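You operate a simulated robot arm through the tools that you are given. There is no shell and no other tool. Be economical: measure what you need, move in short steps, check, and stop when the job is done.

The job below is to be done with a simulated robot arm. You get a single attempt, and the scene is never put back.

## Task
Switch off the mounter, move its sleeve to the front right peg and wipe up the dust.
Fine: power off before the sleeve comes off, both levers back, grey wipe back where it lay. What is to be rubbed or washed off counts as gone when no trace of it is left.

It is judged by the outcome, as a careful person would: the job done as asked, and still so three seconds after it is handed in. It fails if anything else is knocked over, pushed out of place, dropped, spilled or broken.

## Robot
A 7-joint arm with a two-finger parallel gripper on a trunk, on a base that drives. Base frame: it is fixed to the floor where the robot stands at the start and does not move with it; the origin is under the middle of the robot, x ahead of it, y to its left, z up. Readings come in mm, rad, newtons and seconds.
With the tool pointing down near the work surface it reaches from about 200 to 740 mm from the robot's upright axis, wherever it stands. Its first joint turns from -2.897 to 2.897 rad. Places, roughly: blue lever [600, 700, 1100]; dust [500, 300, 800]; green start button [500, 100, 900]; mounter dial [500, 700, 1000]; mounter shaft [600, 500, 1000]; mounter switch [500, 100, 900]; yellow lever [600, 600, 1100]. Payload 1.57 kg.
The tool frame sits at the grasp point between the pads (the TCP): z along the fingers, y along the line on which they close. The tips reach 30 mm beyond it. Largest opening 110 mm; finger width 24, thickness 12; the body of the gripper, 48 by 112 mm, starts 78 mm behind the TCP.
Orientation is told as [roll, pitch, yaw] about the base's x, y, z axes, in that order, counted from this pose: with the fingers straight down and closing along the base's y, the tool's x points along the base's -x, its y along +y and its z along -z.

## Interface
- The arm moves only by the tool nudge_tool. Its argument "targets" is a list of rows, each a list of 3 entries, a list of its own where there are three numbers: the turn, a rotation vector about the tool's x, y, z in rad, then the shift along the tool's x, y, z in mm, then the gripper command, from -1 (shut) to 1 (fully open), values between in proportion. In form: [[[ax, ay, az], [tx, ty, tz], hand], ...]. A call has 1 to 20 rows; each row shifts and turns the commanded pose from where the row before left it, along the tool's axes as they then stand. A row lasts 0.2 s, in which the tool goes at most 50 mm and 0.15 rad; a call with a longer step from one row to the next is refused whole, and so is a gripper value outside its range. Where a pose cannot be reached the arm comes as near as it can. A force on the tool above 50 N (or 10 N above the force at the start of the call, whichever is more), or a blocked arm, ends the call early, and 0.2 s more pass. Each finger travels about 45 mm/s and halts on what it meets, pressing with about 25 N; the grip force reading is that of the motor and also rises with nothing between the fingers. The clock runs only during rows and for 0.2 s after the last one: add rows that do not move to give the fingers time. It gives the time, the measured TCP pose, the force on the tool (base axes), the opening and the grip force at its end, in the units of the frame above (readings bear some noise), with the torque about the TCP (base axes, N m) and any sound that the robot's microphone picked up.
- Cameras (640 x 400 px; columns grow to the right, rows downward): "scene" is now at [24.2, 172.9, 1622.7]; the picture's right is [0.24, -0.97, 0.00], its down [-0.58, -0.14, -0.80] and it looks along [0.78, 0.19, -0.59] (base axes); focal length 227 px, centre (320, 200). "wrist" rides on the gripper at [70, 16, -141] in the tool frame; the picture's right is [-0.23, 0.97, 0.00], its down [-0.86, -0.20, -0.48] and it looks along [-0.47, -0.11, 0.88] (tool axes); focal length 222 px, centre (320, 200). There is no depth. A picture from a camera that has moved, and an enlarged one, comes with that camera's place and axes in the base frame and with its lens.
- camera(camera): a new picture of that camera. The clock stands still meanwhile.
- lift_body(by): slides the trunk up (or, below 0, down) by that many mm; the arm and the scene camera ride with it, the base frame stays. It gives what a move gives, with no picture.
- drive_base(legs): drives the robot by 1 to 6 legs, each [ahead, turn to the left] in mm and rad, along the robot's own axes; the way and the turn of a leg run together, so that a leg with both is an arc; at most 1500 mm and 3.142 rad a leg. The arm and the cameras ride along, it lands a little off, and it stops where it bumps. It gives what a move gives.
- aim_head(pan, tilt): turns the head with the scene camera to pan (to the left, within 2.705 rad either way) and tilt (down, from -0.506 to 1.204), counted from straight ahead of the robot. It gives what a move gives.
- close_up(camera, box): a new picture of the part [left, top, right, bottom] of that camera's present view, enlarged. The clock stands still meanwhile.
- job_done(): hands the job in; it is judged then, once.

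Work in short steps. Places have to be worked out from the pictures, the camera data and where the tool is seen: move nearer, look again, correct. Check each grasp and each placing, and mend what went wrong. You have 120 turns and 78 pictures in all, those below and enlarged ones among them. Open the gripper and draw the arm clear of the work before you hand the job in, unless the task says otherwise; then end with one line.

The tools are called by a JSON object that holds its "op" and its "data". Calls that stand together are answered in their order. nudge_tool: Moves the arm, as the interface text tells. Its arguments: {"type":"object","properties":{"targets":{"type":"array","items":{"type":"array"}}},"required":["targets"]} The other tools are called the same way: lift_body (by) slides the trunk up or down; drive_base (legs) drives the base; aim_head (pan, tilt) turns the head that bears the scene camera; camera (camera) takes a picture; close_up (camera, box) takes an enlarged picture of a part of a camera's view; job_done () hands the job in.

At the start:

```text
t: 0.0
ee_pos: [410.3, 183.7, 1388.3]
tcp_rot: [-0.001, -0.002, 0.001]
contact_force: [-0.2, 0.2, -0.1]
wrist_torque: [0.0, 0.04, 0.02]
width: 110.1
gripper_force: 0.0
trunk travel left (down, up): [-545.0, 45.0]
robot x, y, heading: [2.6, -3.5, -0.001]
head pan, tilt: [0.239, 0.637]
```

scene: 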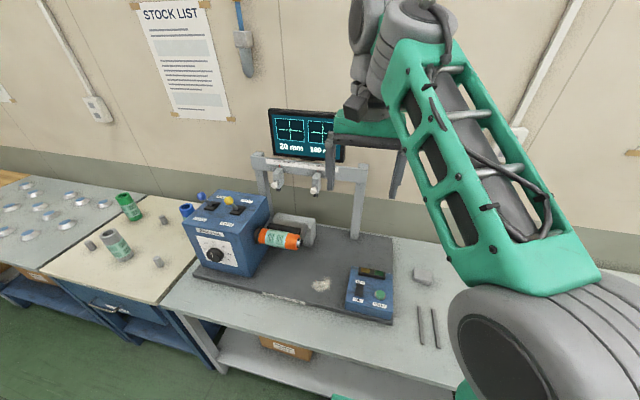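
wrist: 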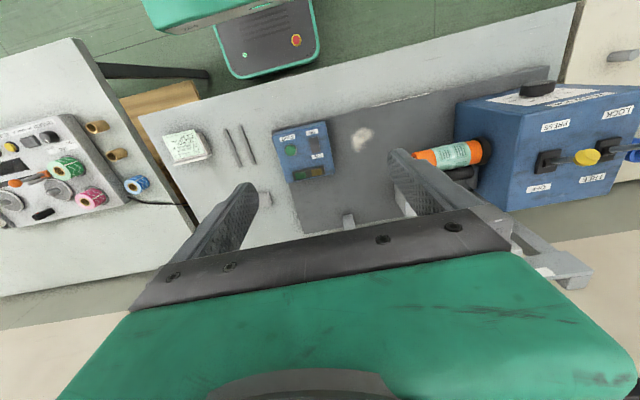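

The machine is in view, with a shaft holding an orange/teal sleeve, the box with levers, and a control panel. I'll enlarge the key areas.

{"op": "close_up", "data": {"camera": "scene", "box": [170, 160, 410, 310]}}

{"op": "close_up", "data": {"camera": "scene", "box": [40, 170, 240, 295]}}

{"op": "close_up", "data": {"camera": "wrist", "box": [400, 70, 640, 220]}}

```text
2.67 times, centred on (290, 235) of scene
camera zoom: at [24.2, 172.9, 1622.7], right [0.24, -0.97, 0.0], down [-0.58, -0.14, -0.8], along [0.78, 0.19, -0.59], focal length 606 px, centre (400, 107)
```

zoom: 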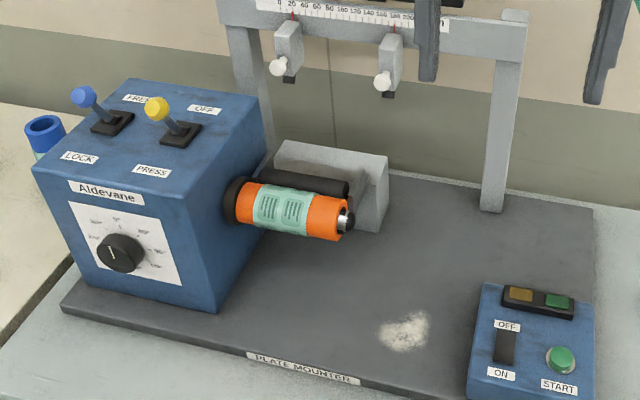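

```text
3.20 times, centred on (140, 232) of scene
camera zoom: at [24.2, 172.9, 1622.7], right [0.24, -0.97, 0.0], down [-0.58, -0.14, -0.8], along [0.78, 0.19, -0.59], focal length 727 px, centre (896, 96)
```

zoom: 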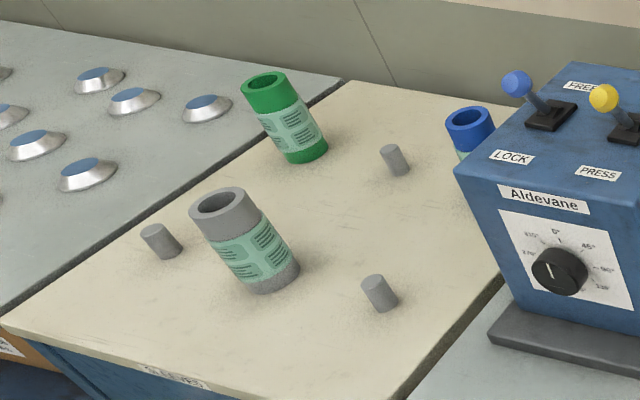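

```text
2.67 times, centred on (520, 145) of wrist
camera zoom: at [340.6, 201.0, 1529.7], right [0.23, 0.97, 0.0], down [0.85, -0.2, 0.48], along [0.47, -0.11, -0.88], focal length 592 px, centre (-213, 347)
```

zoom: 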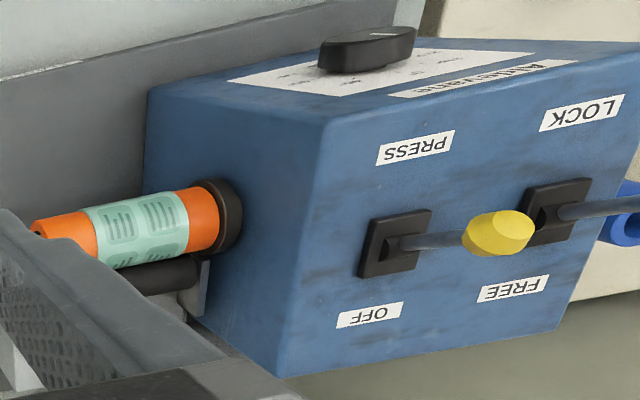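

Sleeve pegs form a 3x2 grid; the empty front-right one is near (466,1002). Now I look at the right-hand region for the grey wipe, and the control panel.

{"op": "close_up", "data": {"camera": "wrist", "box": [130, 90, 370, 240]}}

{"op": "close_up", "data": {"camera": "scene", "box": [330, 240, 490, 360]}}

```text
2.67 times, centred on (250, 165) of wrist
camera zoom: at [340.6, 201.0, 1529.7], right [0.23, 0.97, 0.0], down [0.85, -0.2, 0.48], along [0.47, -0.11, -0.88], focal length 592 px, centre (507, 293)
```

zoom: 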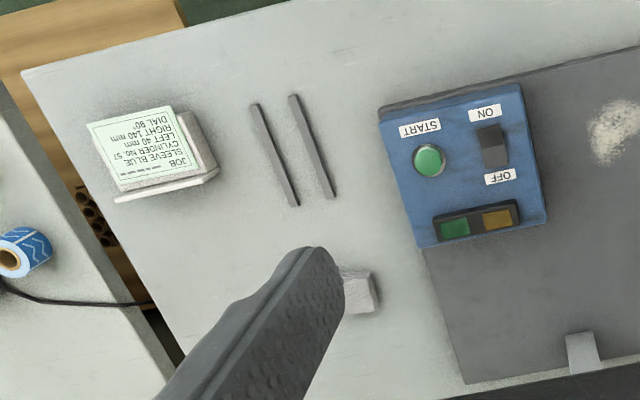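

```text
3.33 times, centred on (410, 300) of scene
camera zoom: at [24.2, 172.9, 1622.7], right [0.24, -0.97, 0.0], down [-0.58, -0.14, -0.8], along [0.78, 0.19, -0.59], focal length 758 px, centre (20, -133)
```

zoom: 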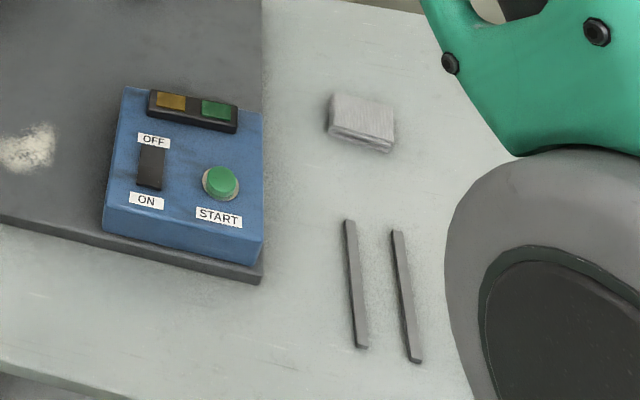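

Estimates: switch (503,145,885) with OFF at the far end, wipe near (675,-95,820), dust (530,290,825), sleeve (577,470,985) along y. I'll lower the trunk and shut the gripper above the panel.

{"op": "lift_body", "data": {"by": -350}}

{"op": "nudge_tool", "data": {"targets": [[[0, 0, 0], [-35, -10, 0], -1], [[0, 0, 0], [-35, -10, 0], -1], [[0, 0, 0], [-30, -10, 0], -1], [[0, 0, 0], [0, -8, 0], -1], [[0, 0, 0], [0, 0, 0], -1], [[0, 0, 0], [0, 0, 0], -1], [[0, 0, 0], [0, 0, 0], -1]]}}

{"op": "camera", "data": {"camera": "wrist"}}

{"op": "camera", "data": {"camera": "scene"}}

```text
t: 3.4
ee_pos: [409.3, 184.2, 1038.5]
tcp_rot: [0.0, -0.001, 0.002]
contact_force: [0.1, -1.2, -0.5]
wrist_torque: [-0.02, -0.01, -0.03]
width: 109.9
gripper_force: 0.0
trunk travel left (down, up): [-195.0, 395.0]
robot x, y, heading: [1.9, 0.4, -0.002]
head pan, tilt: [0.239, 0.637]
```

```text
t: 5.0
ee_pos: [482.4, 149.9, 1024.1]
tcp_rot: [0.001, -0.001, 0.002]
contact_force: [-0.2, -0.1, 0.5]
wrist_torque: [0.02, 0.0, 0.02]
width: 0.1
gripper_force: 17.8
out of reach, approached as far as the arm can: row 1, 2, 3
trunk travel left (down, up): [-195.0, 395.0]
robot x, y, heading: [-1.7, -1.8, -0.0]
head pan, tilt: [0.239, 0.637]
```

```text
70 pictures are left
camera wrist: at [412.8, 167.4, 1164.6], right [0.23, 0.97, 0.0], down [0.85, -0.2, 0.48], along [0.47, -0.11, -0.88], focal length 222 px, centre (320, 200)
```

wrist: 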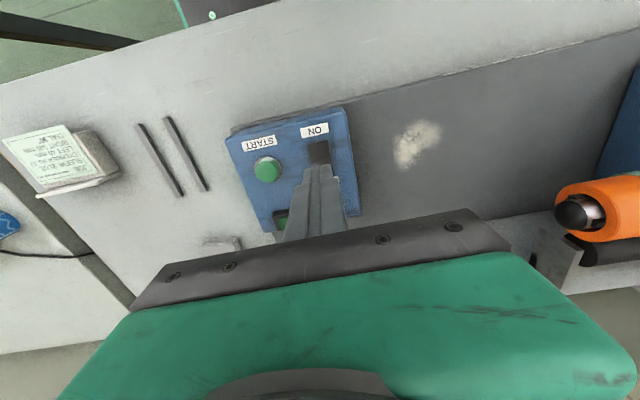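

```text
69 pictures are left
camera scene: at [24.2, 172.8, 1272.7], right [0.24, -0.97, 0.0], down [-0.58, -0.14, -0.8], along [0.78, 0.19, -0.59], focal length 227 px, centre (320, 200)
```

scene: 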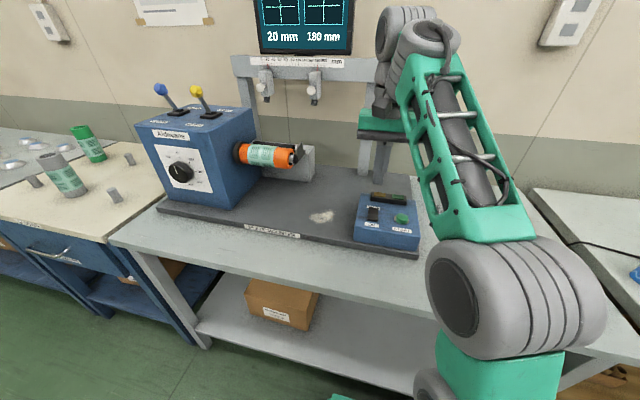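

The trunk is too low for comfortable reach; I raise it by 200 so that the arm works lower relative to its shoulder.

{"op": "lift_body", "data": {"by": 200}}

{"op": "nudge_tool", "data": {"targets": [[[0, 0, 0], [0, 0, 45], -1], [[0, 0, 0], [0, 0, 45], -1], [[0, 0, 0], [0, 0, 45], -1], [[0, 0, 0], [0, 0, 45], -1], [[0, 0, 0], [0, 0, 20], -1], [[0, 0, 0], [0, 0, 0], -1]]}}

```text
t: 7.2
ee_pos: [482.8, 150.8, 1222.9]
tcp_rot: [0.0, -0.003, 0.002]
contact_force: [0.9, 0.2, 0.1]
wrist_torque: [0.01, 0.04, 0.01]
width: 0.1
gripper_force: 21.4
trunk travel left (down, up): [-395.0, 195.0]
robot x, y, heading: [1.9, -2.3, 0.002]
head pan, tilt: [0.239, 0.637]
```

```text
t: 8.6
ee_pos: [481.0, 149.5, 1023.5]
tcp_rot: [0.002, -0.002, 0.001]
contact_force: [0.8, -0.2, -0.5]
wrist_torque: [-0.01, -0.01, 0.01]
width: 0.1
gripper_force: 20.8
trunk travel left (down, up): [-395.0, 195.0]
robot x, y, heading: [-2.0, -1.5, 0.0]
head pan, tilt: [0.239, 0.637]
```

Now I move over the OFF end of the rocker, x≈516, y≈146, tips about 30 mm above, and look.

{"op": "nudge_tool", "data": {"targets": [[[0, 0, 0], [-35, -4, 40], -1], [[0, 0, 0], [0, 0, 35], -1], [[0, 0, 0], [0, 0, 0], -1]]}}

{"op": "close_up", "data": {"camera": "wrist", "box": [200, 60, 440, 210]}}

{"op": "close_up", "data": {"camera": "scene", "box": [280, 200, 440, 300]}}

```text
refused: row 1 steps farther than a row can; nothing moved
```

```text
2.67 times, centred on (320, 135) of wrist
camera zoom: at [413.0, 167.2, 1164.9], right [0.23, 0.97, 0.0], down [0.85, -0.2, 0.48], along [0.47, -0.11, -0.88], focal length 592 px, centre (320, 373)
```

zoom: 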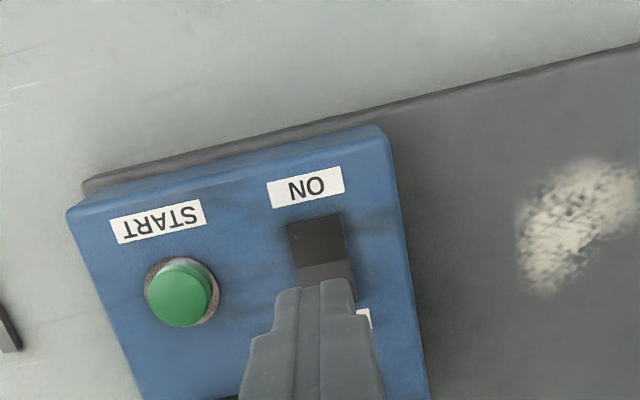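

```text
4.00 times, centred on (360, 250) of scene
camera zoom: at [24.2, 172.8, 1472.7], right [0.24, -0.97, 0.0], down [-0.58, -0.14, -0.8], along [0.78, 0.19, -0.59], focal length 909 px, centre (160, 0)
```

zoom: 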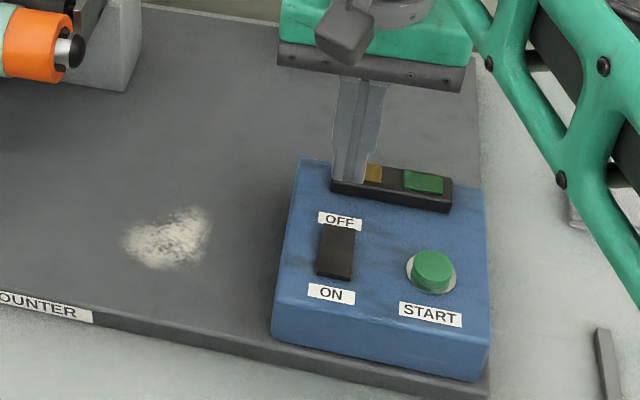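

The rocker spans x≈476–525 at y≈145. I position the closed fingertips at x≈516 just above the OFF half.

{"op": "nudge_tool", "data": {"targets": [[[0, 0, 0], [-18, -2, 30], -1], [[0, 0, 0], [-17, -2, 30], -1], [[0, 0, 0], [0, 0, 20], -1], [[0, 0, 0], [0, 0, 0], -1]]}}

{"op": "close_up", "data": {"camera": "scene", "box": [280, 200, 440, 300]}}

```text
t: 9.6
ee_pos: [517.1, 144.4, 943.1]
tcp_rot: [0.001, -0.001, 0.003]
contact_force: [0.6, 0.8, 0.2]
wrist_torque: [0.01, 0.02, 0.0]
width: 0.0
gripper_force: 21.4
trunk travel left (down, up): [-395.0, 195.0]
robot x, y, heading: [-5.9, 0.2, 0.003]
head pan, tilt: [0.239, 0.637]
```

```text
4.00 times, centred on (360, 250) of scene
camera zoom: at [24.2, 172.8, 1472.7], right [0.24, -0.97, 0.0], down [-0.58, -0.14, -0.8], along [0.78, 0.19, -0.59], focal length 909 px, centre (160, 0)
```

zoom: 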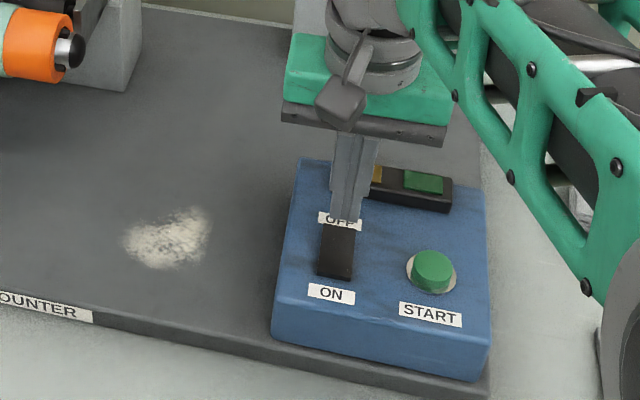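

Aligned above the OFF end. I step down in small rows until the rocker clicks.

{"op": "nudge_tool", "data": {"targets": [[[0, 0, 0], [0, 0, 10], -1], [[0, 0, 0], [0, 0, 8], -1], [[0, 0, 0], [0, 0, 4], -1], [[0, 0, 0], [0, 0, 3], -1], [[0, 0, 0], [0, 0, 3], -1], [[0, 0, 0], [0, 0, 0], -1]]}}

{"op": "close_up", "data": {"camera": "scene", "box": [280, 200, 440, 300]}}

```text
t: 11.0
ee_pos: [517.4, 145.0, 919.3]
tcp_rot: [0.003, -0.006, 0.001]
contact_force: [1.7, -1.4, 22.2]
wrist_torque: [-0.03, 0.22, 0.07]
width: 0.0
gripper_force: 21.1
trunk travel left (down, up): [-395.0, 195.0]
robot x, y, heading: [-1.8, -2.3, -0.0]
head pan, tilt: [0.239, 0.637]
```

```text
4.00 times, centred on (360, 250) of scene
camera zoom: at [22.9, 172.2, 1473.1], right [0.24, -0.97, 0.0], down [-0.58, -0.14, -0.8], along [0.78, 0.19, -0.59], focal length 909 px, centre (160, 0)
```

zoom: 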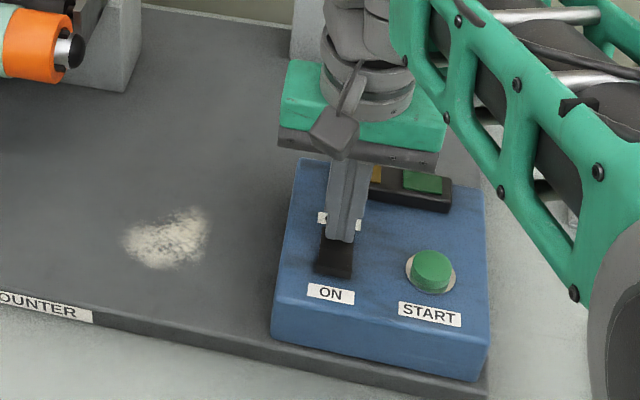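

22 N of contact; I back off and check whether the rocker has flipped and the lamps changed.

{"op": "nudge_tool", "data": {"targets": [[[0, 0, 0], [0, 0, -40], -1], [[0, 0, 0], [35, 0, -30], -1], [[0, 0, 0], [40, 0, -20], -1], [[0, 0, 0], [0, 0, 0], -1]]}}

{"op": "close_up", "data": {"camera": "wrist", "box": [200, 60, 440, 210]}}

{"op": "close_up", "data": {"camera": "scene", "box": [320, 220, 420, 290]}}

```text
t: 12.0
ee_pos: [441.9, 144.3, 1005.1]
tcp_rot: [-0.002, 0.0, 0.002]
contact_force: [0.1, 0.8, 0.3]
wrist_torque: [-0.02, -0.03, -0.01]
width: 0.0
gripper_force: 21.5
trunk travel left (down, up): [-395.0, 195.0]
robot x, y, heading: [-0.7, -4.2, 0.005]
head pan, tilt: [0.239, 0.637]
```

```text
2.67 times, centred on (320, 135) of wrist
camera zoom: at [372.2, 162.7, 1145.5], right [0.23, 0.97, 0.0], down [0.85, -0.2, 0.48], along [0.47, -0.11, -0.88], focal length 592 px, centre (320, 373)
```

zoom: 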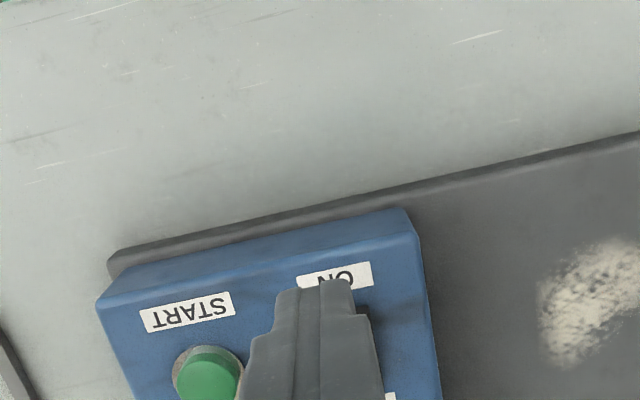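

```text
5.71 times, centred on (370, 255) of scene
camera zoom: at [23.8, 172.7, 1472.7], right [0.24, -0.97, 0.0], down [-0.58, -0.14, -0.8], along [0.78, 0.19, -0.59], focal length 1299 px, centre (34, -114)
```

zoom: 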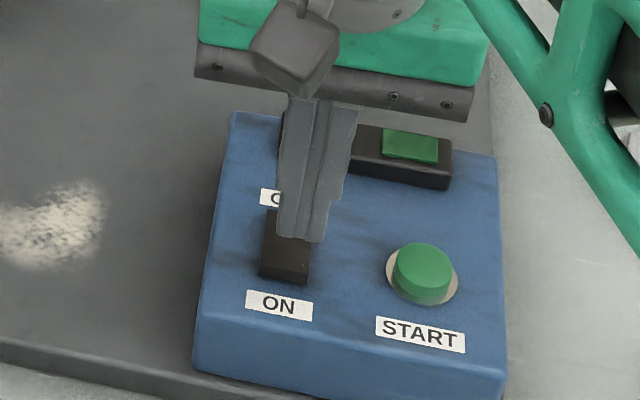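

The ON end looks raised now; I move toward the wipe (opening the fingers) and look at both from there.

{"op": "nudge_tool", "data": {"targets": [[[0, 0, 0], [0, -48, 0], -0.2], [[0, 0, 0], [-20, -45, 0], 0.2], [[0, 0, 0], [-20, -45, 0], 0.6], [[0, 0, 0], [-30, -40, 0], 1], [[0, 0, 0], [-30, -35, 0], 1], [[0, 0, 0], [-40, -25, 0], 1], [[0, 0, 0], [-15, 0, 0], 1], [[0, 0, 0], [0, 0, 0], 1]]}}

{"op": "camera", "data": {"camera": "wrist"}}

{"op": "close_up", "data": {"camera": "scene", "box": [320, 220, 420, 290]}}

```text
t: 13.8
ee_pos: [597.8, -91.8, 1005.6]
tcp_rot: [0.0, -0.001, 0.002]
contact_force: [0.2, 0.2, 0.7]
wrist_torque: [0.0, 0.01, 0.01]
width: 109.8
gripper_force: 0.0
trunk travel left (down, up): [-395.0, 195.0]
robot x, y, heading: [-3.3, -2.2, 0.001]
head pan, tilt: [0.239, 0.637]
```

```text
62 pictures are left
camera wrist: at [528.3, -74.9, 1146.8], right [0.23, 0.97, 0.0], down [0.85, -0.2, 0.48], along [0.47, -0.11, -0.88], focal length 222 px, centre (320, 200)
```

wrist: 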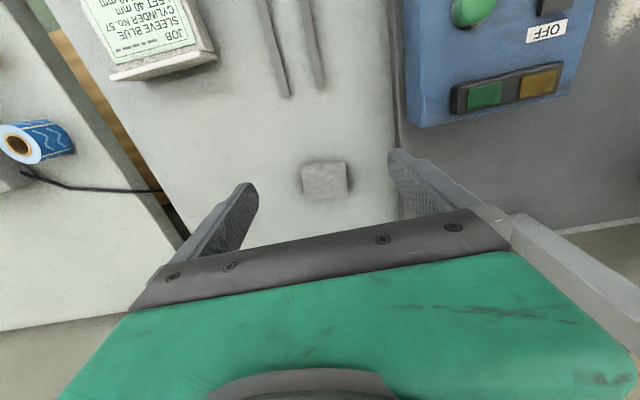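

```text
5.71 times, centred on (370, 255) of scene
camera zoom: at [24.2, 172.9, 1472.7], right [0.24, -0.97, 0.0], down [-0.58, -0.14, -0.8], along [0.78, 0.19, -0.59], focal length 1299 px, centre (34, -114)
```

zoom: 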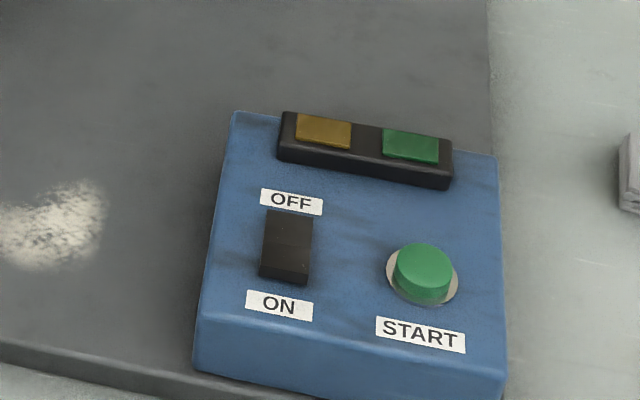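

The rocker's ON end is now proud, so it reads OFF. The wipe is at about (672,-104), 55 by 75 mm; I move over it and lower to look at its height.

{"op": "nudge_tool", "data": {"targets": [[[0, 0, 0], [-25, -4, 35], 1], [[0, 0, 0], [-25, -4, 35], 1], [[0, 0, 0], [-24, -4, 35], 1], [[0, 0, 0], [0, 0, 20], 1], [[0, 0, 0], [0, 0, 0], 1]]}}

{"op": "close_up", "data": {"camera": "wrist", "box": [180, 80, 460, 255]}}

{"op": "close_up", "data": {"camera": "scene", "box": [380, 200, 500, 275]}}

```text
t: 15.0
ee_pos: [672.3, -104.4, 881.0]
tcp_rot: [-0.001, -0.003, 0.003]
contact_force: [0.3, -0.1, -0.4]
wrist_torque: [-0.01, 0.01, -0.02]
width: 110.1
gripper_force: 0.1
trunk travel left (down, up): [-395.0, 195.0]
robot x, y, heading: [-3.5, 1.7, -0.002]
head pan, tilt: [0.239, 0.637]
```

```text
2.29 times, centred on (320, 168) of wrist
camera zoom: at [602.7, -86.7, 1022.5], right [0.23, 0.97, 0.0], down [0.85, -0.2, 0.48], along [0.47, -0.11, -0.88], focal length 508 px, centre (320, 274)
```

zoom: 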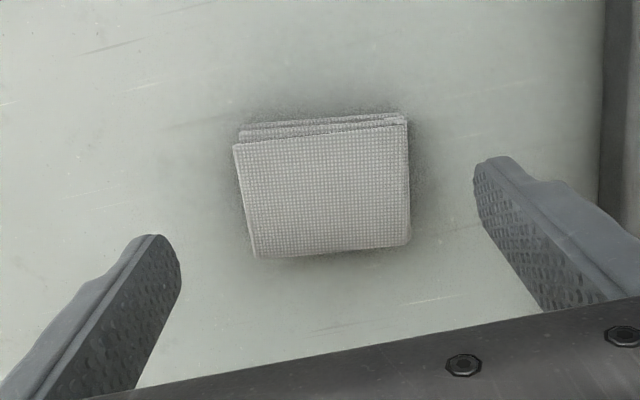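

```text
5.33 times, centred on (440, 238) of scene
camera zoom: at [24.2, 172.8, 1472.7], right [0.24, -0.97, 0.0], down [-0.58, -0.14, -0.8], along [0.78, 0.19, -0.59], focal length 1212 px, centre (-320, 0)
```

zoom: 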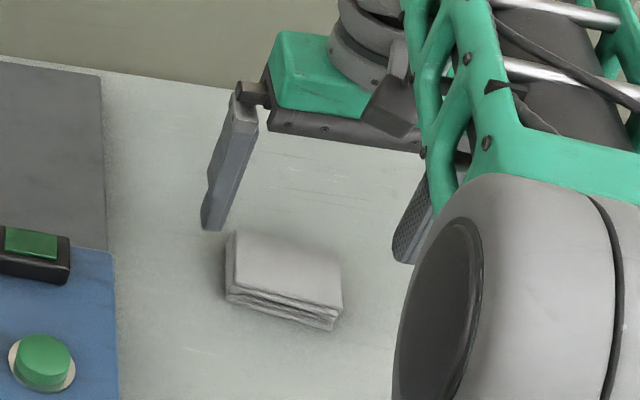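

The wipe lies under the fingers, turned about -0.11 rad, and is about 15 mm thick. I align the yaw and descend gently until the tips touch the table.

{"op": "nudge_tool", "data": {"targets": [[[0, 0, 0.11], [-3, 1, 20], 1], [[0, 0, 0], [0, 0, 12], 1], [[0, 0, 0], [0, 0, 8], 1], [[0, 0, 0], [0, 0, 4], 1], [[0, 0, 0], [0, 0, 3], 1], [[0, 0, 0], [0, 0, 0], 1]]}}

{"op": "close_up", "data": {"camera": "wrist", "box": [180, 80, 460, 255]}}

{"op": "close_up", "data": {"camera": "scene", "box": [380, 200, 500, 275]}}

```text
t: 16.4
ee_pos: [675.1, -103.0, 834.0]
tcp_rot: [0.001, 0.0, -0.107]
contact_force: [-0.1, 0.3, -0.2]
wrist_torque: [0.05, -0.03, 0.0]
width: 110.0
gripper_force: 0.1
trunk travel left (down, up): [-395.0, 195.0]
robot x, y, heading: [-2.9, -0.1, -0.001]
head pan, tilt: [0.239, 0.637]
```

```text
2.29 times, centred on (320, 168) of wrist
camera zoom: at [607.8, -78.3, 975.0], right [0.33, 0.94, 0.0], down [0.83, -0.29, 0.48], along [0.45, -0.16, -0.88], focal length 508 px, centre (320, 274)
```

zoom: 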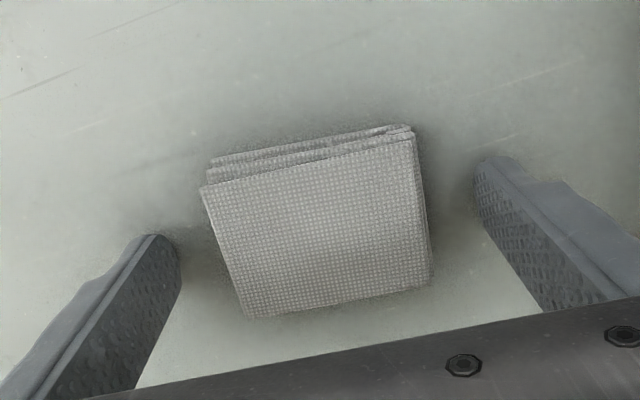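

```text
5.33 times, centred on (440, 238) of scene
camera zoom: at [24.3, 172.7, 1472.7], right [0.24, -0.97, 0.0], down [-0.58, -0.14, -0.8], along [0.78, 0.19, -0.59], focal length 1212 px, centre (-320, 0)
```

zoom: 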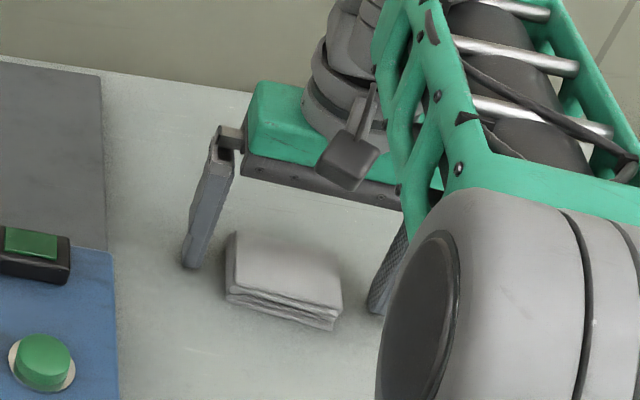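

Well aligned and centred. I descend a bit further to find the table with the tips.

{"op": "nudge_tool", "data": {"targets": [[[0, 0, 0], [0, 0, 2], 1], [[0, 0, 0], [0, 0, 2], 1], [[0, 0, 0], [0, 0, 2], 1], [[0, 0, 0], [0, 0, 0], 1]]}}

```text
t: 17.4
ee_pos: [675.5, -103.8, 830.1]
tcp_rot: [0.002, -0.006, -0.107]
contact_force: [-1.2, -0.1, 12.5]
wrist_torque: [0.73, 0.15, 0.1]
width: 109.9
gripper_force: 0.1
trunk travel left (down, up): [-395.0, 195.0]
robot x, y, heading: [-3.4, -0.7, 0.001]
head pan, tilt: [0.239, 0.637]
```

Table at z≈800. I raise the tips 4 mm and close on the wipe.

{"op": "nudge_tool", "data": {"targets": [[[0, 0, 0], [0, 0, -6], 1], [[0, 0, 0], [0, 0, 0], 0.3], [[0, 0, 0], [0, 0, 0], -0.1], [[0, 0, 0], [0, 0, 0], -0.3], [[0, 0, 0], [0, 0, 0], -0.3], [[0, 0, 0], [0, 0, 0], -0.3]]}}

{"op": "close_up", "data": {"camera": "wrist", "box": [180, 80, 460, 255]}}

```text
t: 18.8
ee_pos: [675.6, -103.6, 834.1]
tcp_rot: [-0.001, -0.002, -0.109]
contact_force: [0.0, -0.2, -0.8]
wrist_torque: [0.0, -0.04, 0.0]
width: 70.8
gripper_force: 24.7
trunk travel left (down, up): [-395.0, 195.0]
robot x, y, heading: [2.5, -3.6, -0.001]
head pan, tilt: [0.239, 0.637]
```

```text
2.29 times, centred on (320, 168) of wrist
camera zoom: at [607.9, -78.1, 974.8], right [0.33, 0.94, 0.0], down [0.83, -0.29, 0.48], along [0.45, -0.16, -0.88], focal length 508 px, centre (320, 274)
```

zoom: 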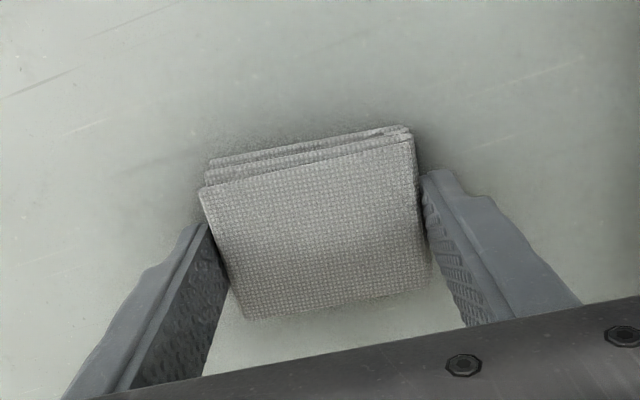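

Wipe gripped (71 mm). I lift it, straighten the yaw, and carry it over the panel toward the dust.

{"op": "nudge_tool", "data": {"targets": [[[0, 0, 0], [0, 0, -20], -0.3], [[0, 0, 0], [0, 0, -35], -0.3], [[0, 0, 0], [0, 0, -35], -0.3], [[0, 0, -0.108], [0, 0, -35], -0.3], [[0, 0, 0], [20, 40, 0], -0.3], [[0, 0, 0], [20, 40, 0], -0.3], [[0, 0, 0], [20, 40, 0], -0.3], [[0, 0, 0], [20, 40, 0], -0.3], [[0, 0, 0], [20, 40, 0], -0.3], [[0, 0, 0], [20, 40, 0], -0.3], [[0, 0, 0], [20, 40, 0], -0.3], [[0, 0, 0], [0, 40, 0], -0.3], [[0, 0, 0], [0, 40, 0], -0.3], [[0, 0, 0], [0, 20, 0], -0.3], [[0, 0, 0], [0, 0, 0], -0.3]]}}

{"op": "camera", "data": {"camera": "wrist"}}

{"op": "close_up", "data": {"camera": "scene", "box": [220, 160, 420, 285]}}

```text
t: 22.0
ee_pos: [535.4, 277.7, 959.0]
tcp_rot: [0.0, -0.001, -0.002]
contact_force: [-0.6, -0.3, -0.3]
wrist_torque: [0.01, -0.03, -0.02]
width: 70.7
gripper_force: 24.8
trunk travel left (down, up): [-395.0, 195.0]
robot x, y, heading: [0.4, 1.2, -0.001]
head pan, tilt: [0.239, 0.637]
```

```text
55 pictures are left
camera wrist: at [466.0, 294.5, 1100.1], right [0.23, 0.97, 0.0], down [0.85, -0.2, 0.48], along [0.47, -0.11, -0.88], focal length 222 px, centre (320, 200)
```

wrist: 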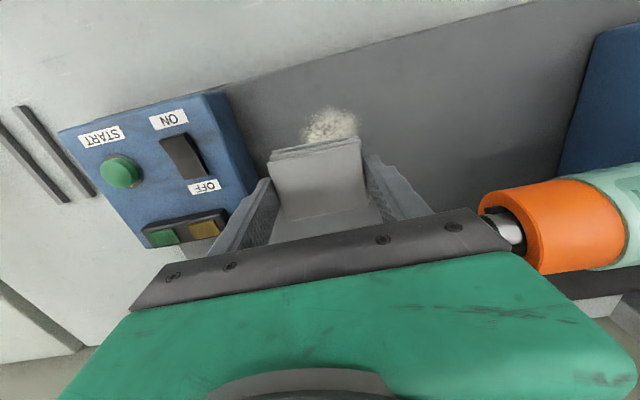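

```text
3.20 times, centred on (320, 222) of scene
camera zoom: at [24.2, 173.0, 1472.7], right [0.24, -0.97, 0.0], down [-0.58, -0.14, -0.8], along [0.78, 0.19, -0.59], focal length 727 px, centre (320, 128)
```

zoom: 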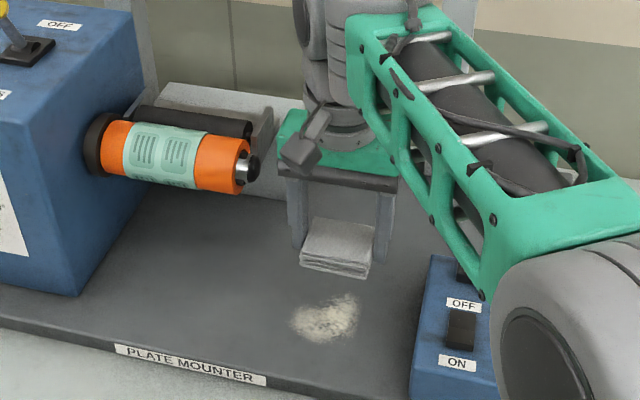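

Clear of the sleeve by ~20 mm+. I lower the wipe to the plate beside the dust, feeling for contact.

{"op": "nudge_tool", "data": {"targets": [[[0, 0, 0], [0, 2, 40], -0.3], [[0, 0, 0], [0, 0, 35], -0.3], [[0, 0, 0], [0, 0, 8], -0.3], [[0, 0, 0], [0, 0, 5], -0.3], [[0, 0, 0], [0, 0, 3], -0.3], [[0, 0, 0], [0, 0, 3], -0.3], [[0, 0, 0], [0, 0, 0], -0.3]]}}

{"op": "close_up", "data": {"camera": "scene", "box": [220, 160, 420, 285]}}

```text
t: 23.6
ee_pos: [535.7, 278.9, 865.5]
tcp_rot: [-0.002, -0.002, 0.001]
contact_force: [-0.2, 0.6, 0.3]
wrist_torque: [0.0, -0.02, -0.01]
width: 70.8
gripper_force: 25.3
trunk travel left (down, up): [-395.0, 195.0]
robot x, y, heading: [-1.2, 1.4, -0.001]
head pan, tilt: [0.239, 0.637]
```

```text
3.20 times, centred on (320, 222) of scene
camera zoom: at [24.3, 172.9, 1472.7], right [0.24, -0.97, 0.0], down [-0.58, -0.14, -0.8], along [0.78, 0.19, -0.59], focal length 727 px, centre (320, 128)
```

zoom: 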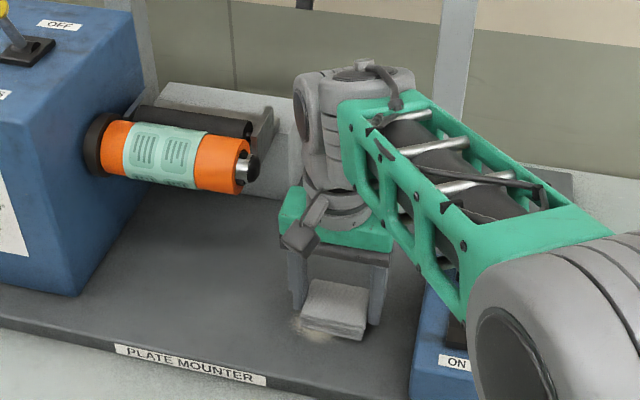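

No contact yet; I lower further in 2 mm steps.

{"op": "nudge_tool", "data": {"targets": [[[0, 0, 0], [0, 0, 2], -0.3], [[0, 0, 0], [0, 0, 2], -0.3], [[0, 0, 0], [0, 0, 2], -0.3], [[0, 0, 0], [0, 0, 0], -0.3]]}}

```text
t: 24.6
ee_pos: [535.4, 279.2, 858.7]
tcp_rot: [0.001, -0.002, 0.0]
contact_force: [0.4, -0.5, 0.4]
wrist_torque: [0.01, 0.05, 0.02]
width: 70.8
gripper_force: 24.9
trunk travel left (down, up): [-395.0, 195.0]
robot x, y, heading: [2.0, -3.2, -0.001]
head pan, tilt: [0.239, 0.637]
```

{"op": "nudge_tool", "data": {"targets": [[[0, 0, 0], [0, 0, 2], -0.3], [[0, 0, 0], [0, 0, 2], -0.3], [[0, 0, 0], [0, 0, 0], -0.3]]}}

```text
t: 25.4
ee_pos: [535.2, 278.8, 858.3]
tcp_rot: [0.004, -0.007, -0.001]
contact_force: [0.0, -1.3, 26.4]
wrist_torque: [-0.32, 0.34, -0.03]
width: 70.9
gripper_force: 24.5
trunk travel left (down, up): [-395.0, 195.0]
robot x, y, heading: [-1.5, -7.0, 0.001]
head pan, tilt: [0.239, 0.637]
```

Contact at TCP z≈858 (26 N). I ease off 2 mm and scrub back and forth in x over two lanes.

{"op": "nudge_tool", "data": {"targets": [[[0, 0, 0], [-20, 0, -2], -0.3], [[0, 0, 0], [-20, 0, 0], -0.3], [[0, 0, 0], [20, 0, 0], -0.3], [[0, 0, 0], [20, 0, 0], -0.3], [[0, 0, 0], [20, 0, 0], -0.3], [[0, 0, 0], [20, 0, 0], -0.3], [[0, 0, 0], [0, 20, 0], -0.3], [[0, 0, 0], [-20, 0, 0], -0.3], [[0, 0, 0], [-20, 0, 0], -0.3], [[0, 0, 0], [-20, 0, 0], -0.3], [[0, 0, 0], [-20, 0, 0], -0.3], [[0, 0, 0], [20, 0, 0], -0.3], [[0, 0, 0], [20, 0, 0], -0.3], [[0, 0, 0], [20, 0, 0], -0.3], [[0, 0, 0], [20, 0, 0], -0.3], [[0, 0, 0], [0, 0, 0], -0.3]]}}

{"op": "close_up", "data": {"camera": "scene", "box": [220, 160, 420, 285]}}

```text
t: 28.8
ee_pos: [495.0, 297.8, 856.5]
tcp_rot: [0.0, -0.001, 0.0]
contact_force: [4.6, -0.1, 19.4]
wrist_torque: [0.06, -0.23, -0.04]
width: 70.9
gripper_force: 25.2
trunk travel left (down, up): [-395.0, 195.0]
robot x, y, heading: [1.0, -0.9, 0.004]
head pan, tilt: [0.239, 0.637]
```

```text
3.20 times, centred on (320, 222) of scene
camera zoom: at [23.3, 172.0, 1472.9], right [0.24, -0.97, 0.0], down [-0.58, -0.14, -0.8], along [0.78, 0.19, -0.59], focal length 727 px, centre (320, 128)
```

zoom: 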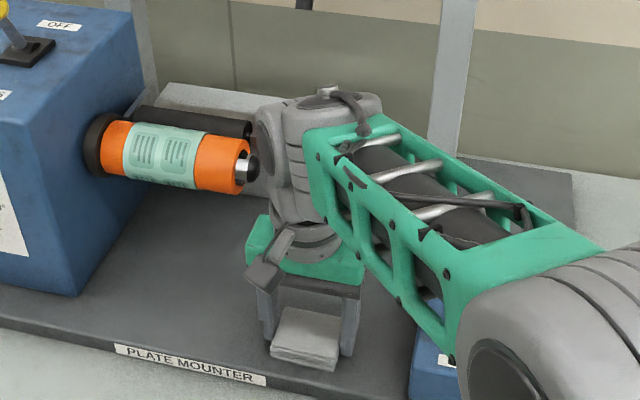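

The scrub went well. One more pass in a lane at lower y, then I lift and inspect.

{"op": "nudge_tool", "data": {"targets": [[[0, 0, 0], [-20, 0, 0], -0.3], [[0, 0, 0], [-20, 0, 0], -0.3], [[0, 0, 0], [-20, 0, 0], -0.3], [[0, 0, 0], [-20, -10, 0], -0.3], [[0, 0, 0], [0, -20, 0], -0.3], [[0, 0, 0], [20, 0, 0], -0.3], [[0, 0, 0], [20, 0, 0], -0.3], [[0, 0, 0], [20, 0, 0], -0.3], [[0, 0, 0], [20, 0, 0], -0.3], [[0, 0, 0], [-20, 0, 0], -0.3], [[0, 0, 0], [-20, 0, -30], -0.3], [[0, 0, 0], [0, -20, -40], -0.3], [[0, 0, 0], [0, -40, -30], -0.3], [[0, 0, 0], [0, -40, 0], -0.3], [[0, 0, 0], [0, -40, 0], -0.3], [[0, 0, 0], [0, 0, 0], -0.3]]}}

{"op": "close_up", "data": {"camera": "scene", "box": [220, 160, 420, 285]}}

{"op": "camera", "data": {"camera": "wrist"}}

```text
t: 32.2
ee_pos: [535.0, 129.2, 954.8]
tcp_rot: [0.0, -0.002, 0.001]
contact_force: [-0.3, 0.2, -1.0]
wrist_torque: [0.01, 0.04, 0.0]
width: 70.7
gripper_force: 24.9
trunk travel left (down, up): [-395.0, 195.0]
robot x, y, heading: [-2.1, -3.0, -0.005]
head pan, tilt: [0.239, 0.637]
```

```text
3.20 times, centred on (320, 222) of scene
camera zoom: at [24.2, 172.5, 1472.7], right [0.24, -0.97, 0.0], down [-0.58, -0.14, -0.8], along [0.78, 0.19, -0.59], focal length 727 px, centre (320, 128)
```

zoom: 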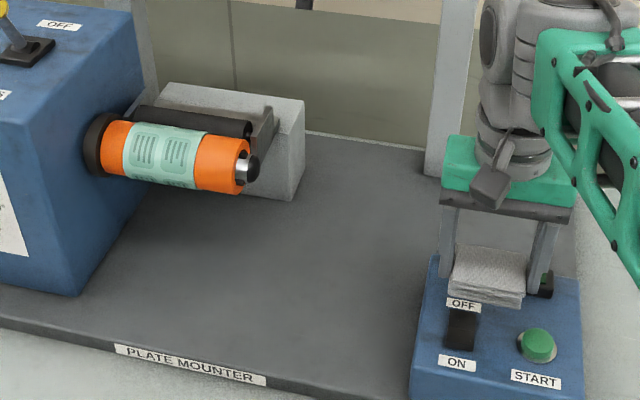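

```text
50 pictures are left
camera wrist: at [465.3, 146.3, 1097.0], right [0.23, 0.97, 0.0], down [0.85, -0.2, 0.48], along [0.47, -0.11, -0.88], focal length 222 px, centre (320, 200)
```

wrist: 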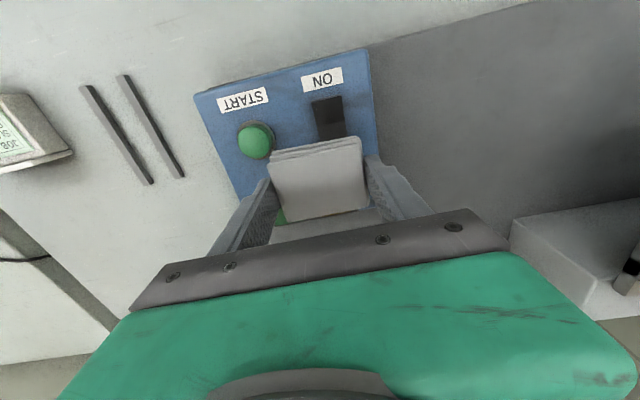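

The dust is gone with no trace visible. I carry the wipe back to (675.6,-103.6) with its original yaw.

{"op": "nudge_tool", "data": {"targets": [[[0, 0, 0], [-20, -40, 0], -0.3], [[0, 0, 0], [-20, -40, 0], -0.3], [[0, 0, 0], [-20, -40, 0], -0.3], [[0, 0, 0], [-20, -40, 0], -0.3], [[0, 0, 0], [-30, -40, 0], -0.3], [[0, 0, 0], [-30, -32.6, 0], -0.3], [[0, 0, 0.108], [0, 0, 0], -0.3], [[0, 0, 0], [0, 0, 40], -0.3], [[0, 0, 0], [0, 0, 40], -0.3], [[0, 0, 0], [0, 0, 25], -0.3], [[0, 0, 0], [0, 0, 0], -0.3]]}}

```text
t: 34.6
ee_pos: [674.2, -104.6, 852.6]
tcp_rot: [-0.001, -0.001, -0.107]
contact_force: [-0.6, 0.0, -1.4]
wrist_torque: [-0.03, -0.04, 0.02]
width: 70.9
gripper_force: 25.1
trunk travel left (down, up): [-395.0, 195.0]
robot x, y, heading: [-1.7, -6.7, 0.004]
head pan, tilt: [0.239, 0.637]
```

On spot; I lower the last 18 mm gently, then release and lift.

{"op": "nudge_tool", "data": {"targets": [[[0, 0, 0], [-1, 0.5, 8], -0.3], [[0, 0, 0], [0, 0, 6], -0.3], [[0, 0, 0], [0, 0, 3], -0.3], [[0, 0, 0], [0, 0, 1.5], -0.3], [[0, 0, 0], [0, 0, 0], -0.3]]}}

{"op": "nudge_tool", "data": {"targets": [[[0, 0, 0], [0, 0, 0], 0.4], [[0, 0, 0], [0, 0, 0], 1], [[0, 0, 0], [0, 0, 0], 1], [[0, 0, 0], [0, 0, 0], 1], [[0, 0, 0], [0, 0, -20], 1], [[0, 0, 0], [0, 0, -40], 1], [[0, 0, 0], [0, 0, -40], 1], [[0, 0, 0.0], [0, 0, -40], 1], [[0, 0, -0.108], [0, 0, -40], 1], [[0, 0, 0], [0, 0, 0], 1]]}}

{"op": "camera", "data": {"camera": "wrist"}}

```text
t: 35.8
ee_pos: [676.1, -103.9, 833.9]
tcp_rot: [-0.002, -0.001, -0.109]
contact_force: [0.4, 0.1, -0.2]
wrist_torque: [-0.03, 0.0, 0.0]
width: 70.5
gripper_force: 24.9
trunk travel left (down, up): [-395.0, 195.0]
robot x, y, heading: [-3.0, -3.6, 0.003]
head pan, tilt: [0.239, 0.637]
```

```text
t: 38.0
ee_pos: [675.5, -104.6, 1013.7]
tcp_rot: [0.0, 0.0, -0.001]
contact_force: [-0.6, 0.1, 0.1]
wrist_torque: [-0.01, -0.02, 0.0]
width: 109.8
gripper_force: 0.1
trunk travel left (down, up): [-395.0, 195.0]
robot x, y, heading: [-1.3, 0.3, 0.001]
head pan, tilt: [0.239, 0.637]
```

```text
49 pictures are left
camera wrist: at [606.0, -86.4, 1155.5], right [0.23, 0.97, 0.0], down [0.85, -0.2, 0.48], along [0.47, -0.11, -0.88], focal length 222 px, centre (320, 200)
```

wrist: 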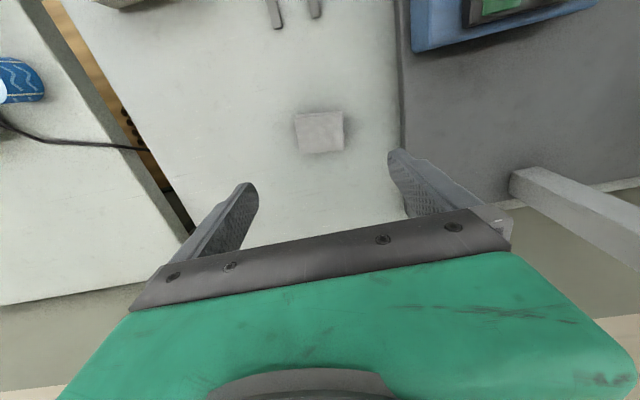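

Wipe is back in place. I retract the arm high and centred before driving left.

{"op": "nudge_tool", "data": {"targets": [[[0, 0, 0], [30, 10, -35], 1], [[0, 0, 0], [30, 10, -35], 1], [[0, 0, 0], [30, 10, -35], 1], [[0, 0, 0], [30, 10, -35], 1], [[0, 0, 0], [30, 10, -35], 1], [[0, 0, 0], [30, 10, -35], 1], [[0, 0, 0], [30, 10, -10], 1], [[0, 0, 0], [30, 10, 0], 1], [[0, 0, 0], [20, 20, 0], 1], [[0, 0, 0], [0, 0, 0], 1]]}}

{"op": "lift_body", "data": {"by": 120}}

```text
t: 39.5
ee_pos: [498.6, -42.5, 1221.9]
tcp_rot: [-0.002, -0.016, 0.004]
contact_force: [14.2, -0.5, -18.8]
wrist_torque: [-0.19, 0.37, -0.14]
width: 110.2
gripper_force: 0.1
trunk travel left (down, up): [-395.0, 195.0]
robot x, y, heading: [-4.3, 0.4, 0.002]
head pan, tilt: [0.239, 0.637]
stopped in row 7: the force on the tool passed its limit at 87 N (the readings are from after the stop); the commanded pose is now the measured one
```

```text
t: 41.0
ee_pos: [497.0, -43.0, 1343.6]
tcp_rot: [-0.001, -0.016, 0.003]
contact_force: [24.7, -0.8, -38.6]
wrist_torque: [-0.31, 0.22, -0.19]
width: 109.9
gripper_force: 0.0
trunk travel left (down, up): [-515.0, 75.0]
robot x, y, heading: [-0.8, -6.5, 0.002]
head pan, tilt: [0.239, 0.637]
```

A force of 87 N that stays after lifting suggests contact with the robot itself. I look before moving on.

{"op": "camera", "data": {"camera": "scene"}}

{"op": "camera", "data": {"camera": "wrist"}}

```text
48 pictures are left
camera scene: at [24.3, 172.8, 1592.7], right [0.24, -0.97, 0.0], down [-0.58, -0.14, -0.8], along [0.78, 0.19, -0.59], focal length 227 px, centre (320, 200)
```

scene: 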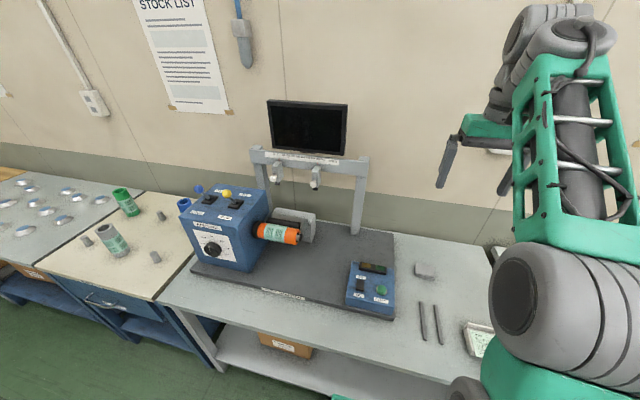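

```text
47 pictures are left
camera wrist: at [425.3, -25.5, 1483.2], right [0.22, 0.97, 0.0], down [0.85, -0.2, 0.49], along [0.48, -0.11, -0.87], focal length 222 px, centre (320, 200)
```

wrist: 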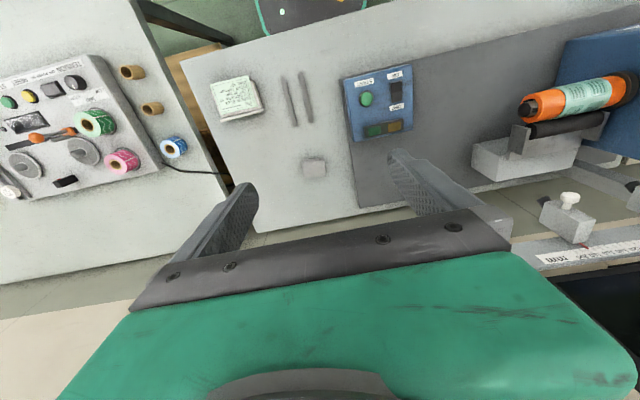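

The monitor is dark, so power is off, and nothing external is touched; the wrist is folded against its own arm. I lower the tool slightly and pull back.

{"op": "nudge_tool", "data": {"targets": [[[0, 0, 0], [0, 0, 30], 1], [[0, 0, 0], [0, 0, 30], 1], [[0, 0, 0], [0, 0, 0], 1]]}}

{"op": "nudge_tool", "data": {"targets": [[[0, 0, 0], [0, 0, 20], 1], [[0, 0, 0], [25, 10, 0], 1], [[0, 0, 0], [25, 10, 0], 1], [[0, 0, 0], [25, 10, 0], 1], [[0, 0, 0], [0, 0, 0], 1]]}}

```text
t: 41.8
ee_pos: [496.4, -44.6, 1282.2]
tcp_rot: [-0.001, -0.013, 0.003]
contact_force: [-0.6, -0.6, 1.0]
wrist_torque: [0.0, 0.0, 0.03]
width: 110.1
gripper_force: 0.0
trunk travel left (down, up): [-515.0, 75.0]
robot x, y, heading: [-0.1, 2.9, -0.002]
head pan, tilt: [0.239, 0.637]
```

```text
t: 43.0
ee_pos: [421.1, -13.5, 1261.1]
tcp_rot: [-0.003, -0.013, 0.003]
contact_force: [0.3, -0.2, 0.5]
wrist_torque: [-0.01, -0.01, -0.04]
width: 109.9
gripper_force: 0.1
trunk travel left (down, up): [-515.0, 75.0]
robot x, y, heading: [1.4, -0.4, 0.002]
head pan, tilt: [0.239, 0.637]
```

Free again. Now I drive left: turn, go 560 mm, turn back.

{"op": "drive_base", "data": {"legs": [[0, 1.571], [560, 0], [0, -1.571]]}}

{"op": "aim_head", "data": {"pan": 0.0, "tilt": 0.6}}

{"op": "camera", "data": {"camera": "scene"}}

{"op": "camera", "data": {"camera": "wrist"}}

```text
t: 53.8
ee_pos: [422.3, 552.7, 1261.9]
tcp_rot: [-0.002, -0.013, 0.005]
contact_force: [0.3, 0.6, 0.4]
wrist_torque: [0.01, 0.01, -0.01]
width: 110.1
gripper_force: 0.0
trunk travel left (down, up): [-515.0, 75.0]
robot x, y, heading: [2.4, 575.0, 0.002]
head pan, tilt: [0.239, 0.637]
```

```text
t: 54.6
ee_pos: [422.1, 551.9, 1261.8]
tcp_rot: [-0.002, -0.014, 0.007]
contact_force: [-0.1, 0.6, 0.6]
wrist_torque: [-0.01, 0.03, 0.01]
width: 110.1
gripper_force: 0.1
trunk travel left (down, up): [-515.0, 75.0]
robot x, y, heading: [1.2, 574.7, 0.002]
head pan, tilt: [0.0, 0.6]
```

```text
46 pictures are left
camera scene: at [27.9, 728.8, 1595.9], right [0.0, -1.0, 0.0], down [-0.56, 0.0, -0.83], along [0.83, 0.0, -0.56], focal length 227 px, centre (320, 200)
```

scene: 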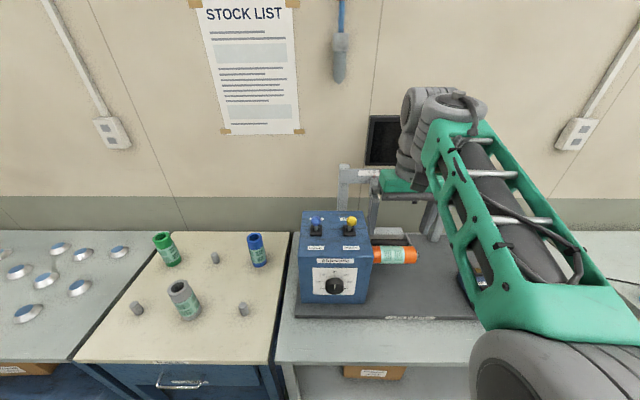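

```text
45 pictures are left
camera wrist: at [350.8, 569.6, 1401.4], right [0.22, 0.97, 0.0], down [0.85, -0.19, 0.49], along [0.48, -0.11, -0.87], focal length 222 px, centre (320, 200)
```

wrist: 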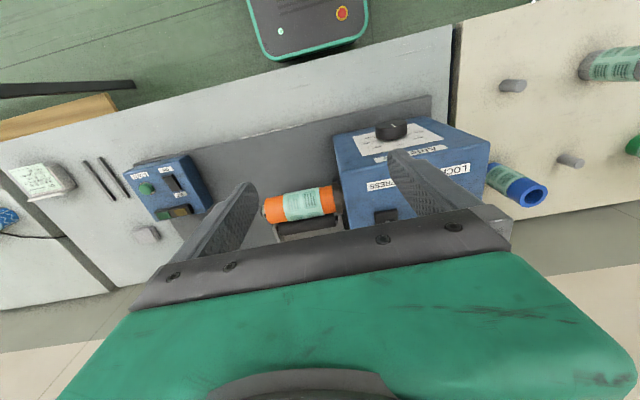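

Now at y≈575. I zoom in on the levers from the scene camera.

{"op": "close_up", "data": {"camera": "scene", "box": [285, 195, 445, 295]}}

```text
4.00 times, centred on (365, 245) of scene
camera zoom: at [27.9, 728.8, 1595.9], right [0.0, -1.0, 0.0], down [-0.56, 0.0, -0.83], along [0.83, 0.0, -0.56], focal length 909 px, centre (140, 20)
```

zoom: 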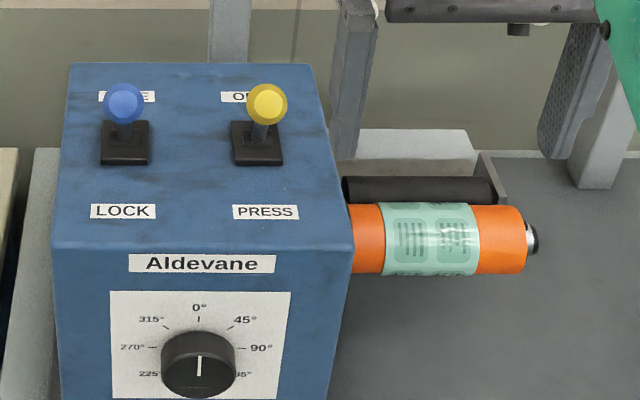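

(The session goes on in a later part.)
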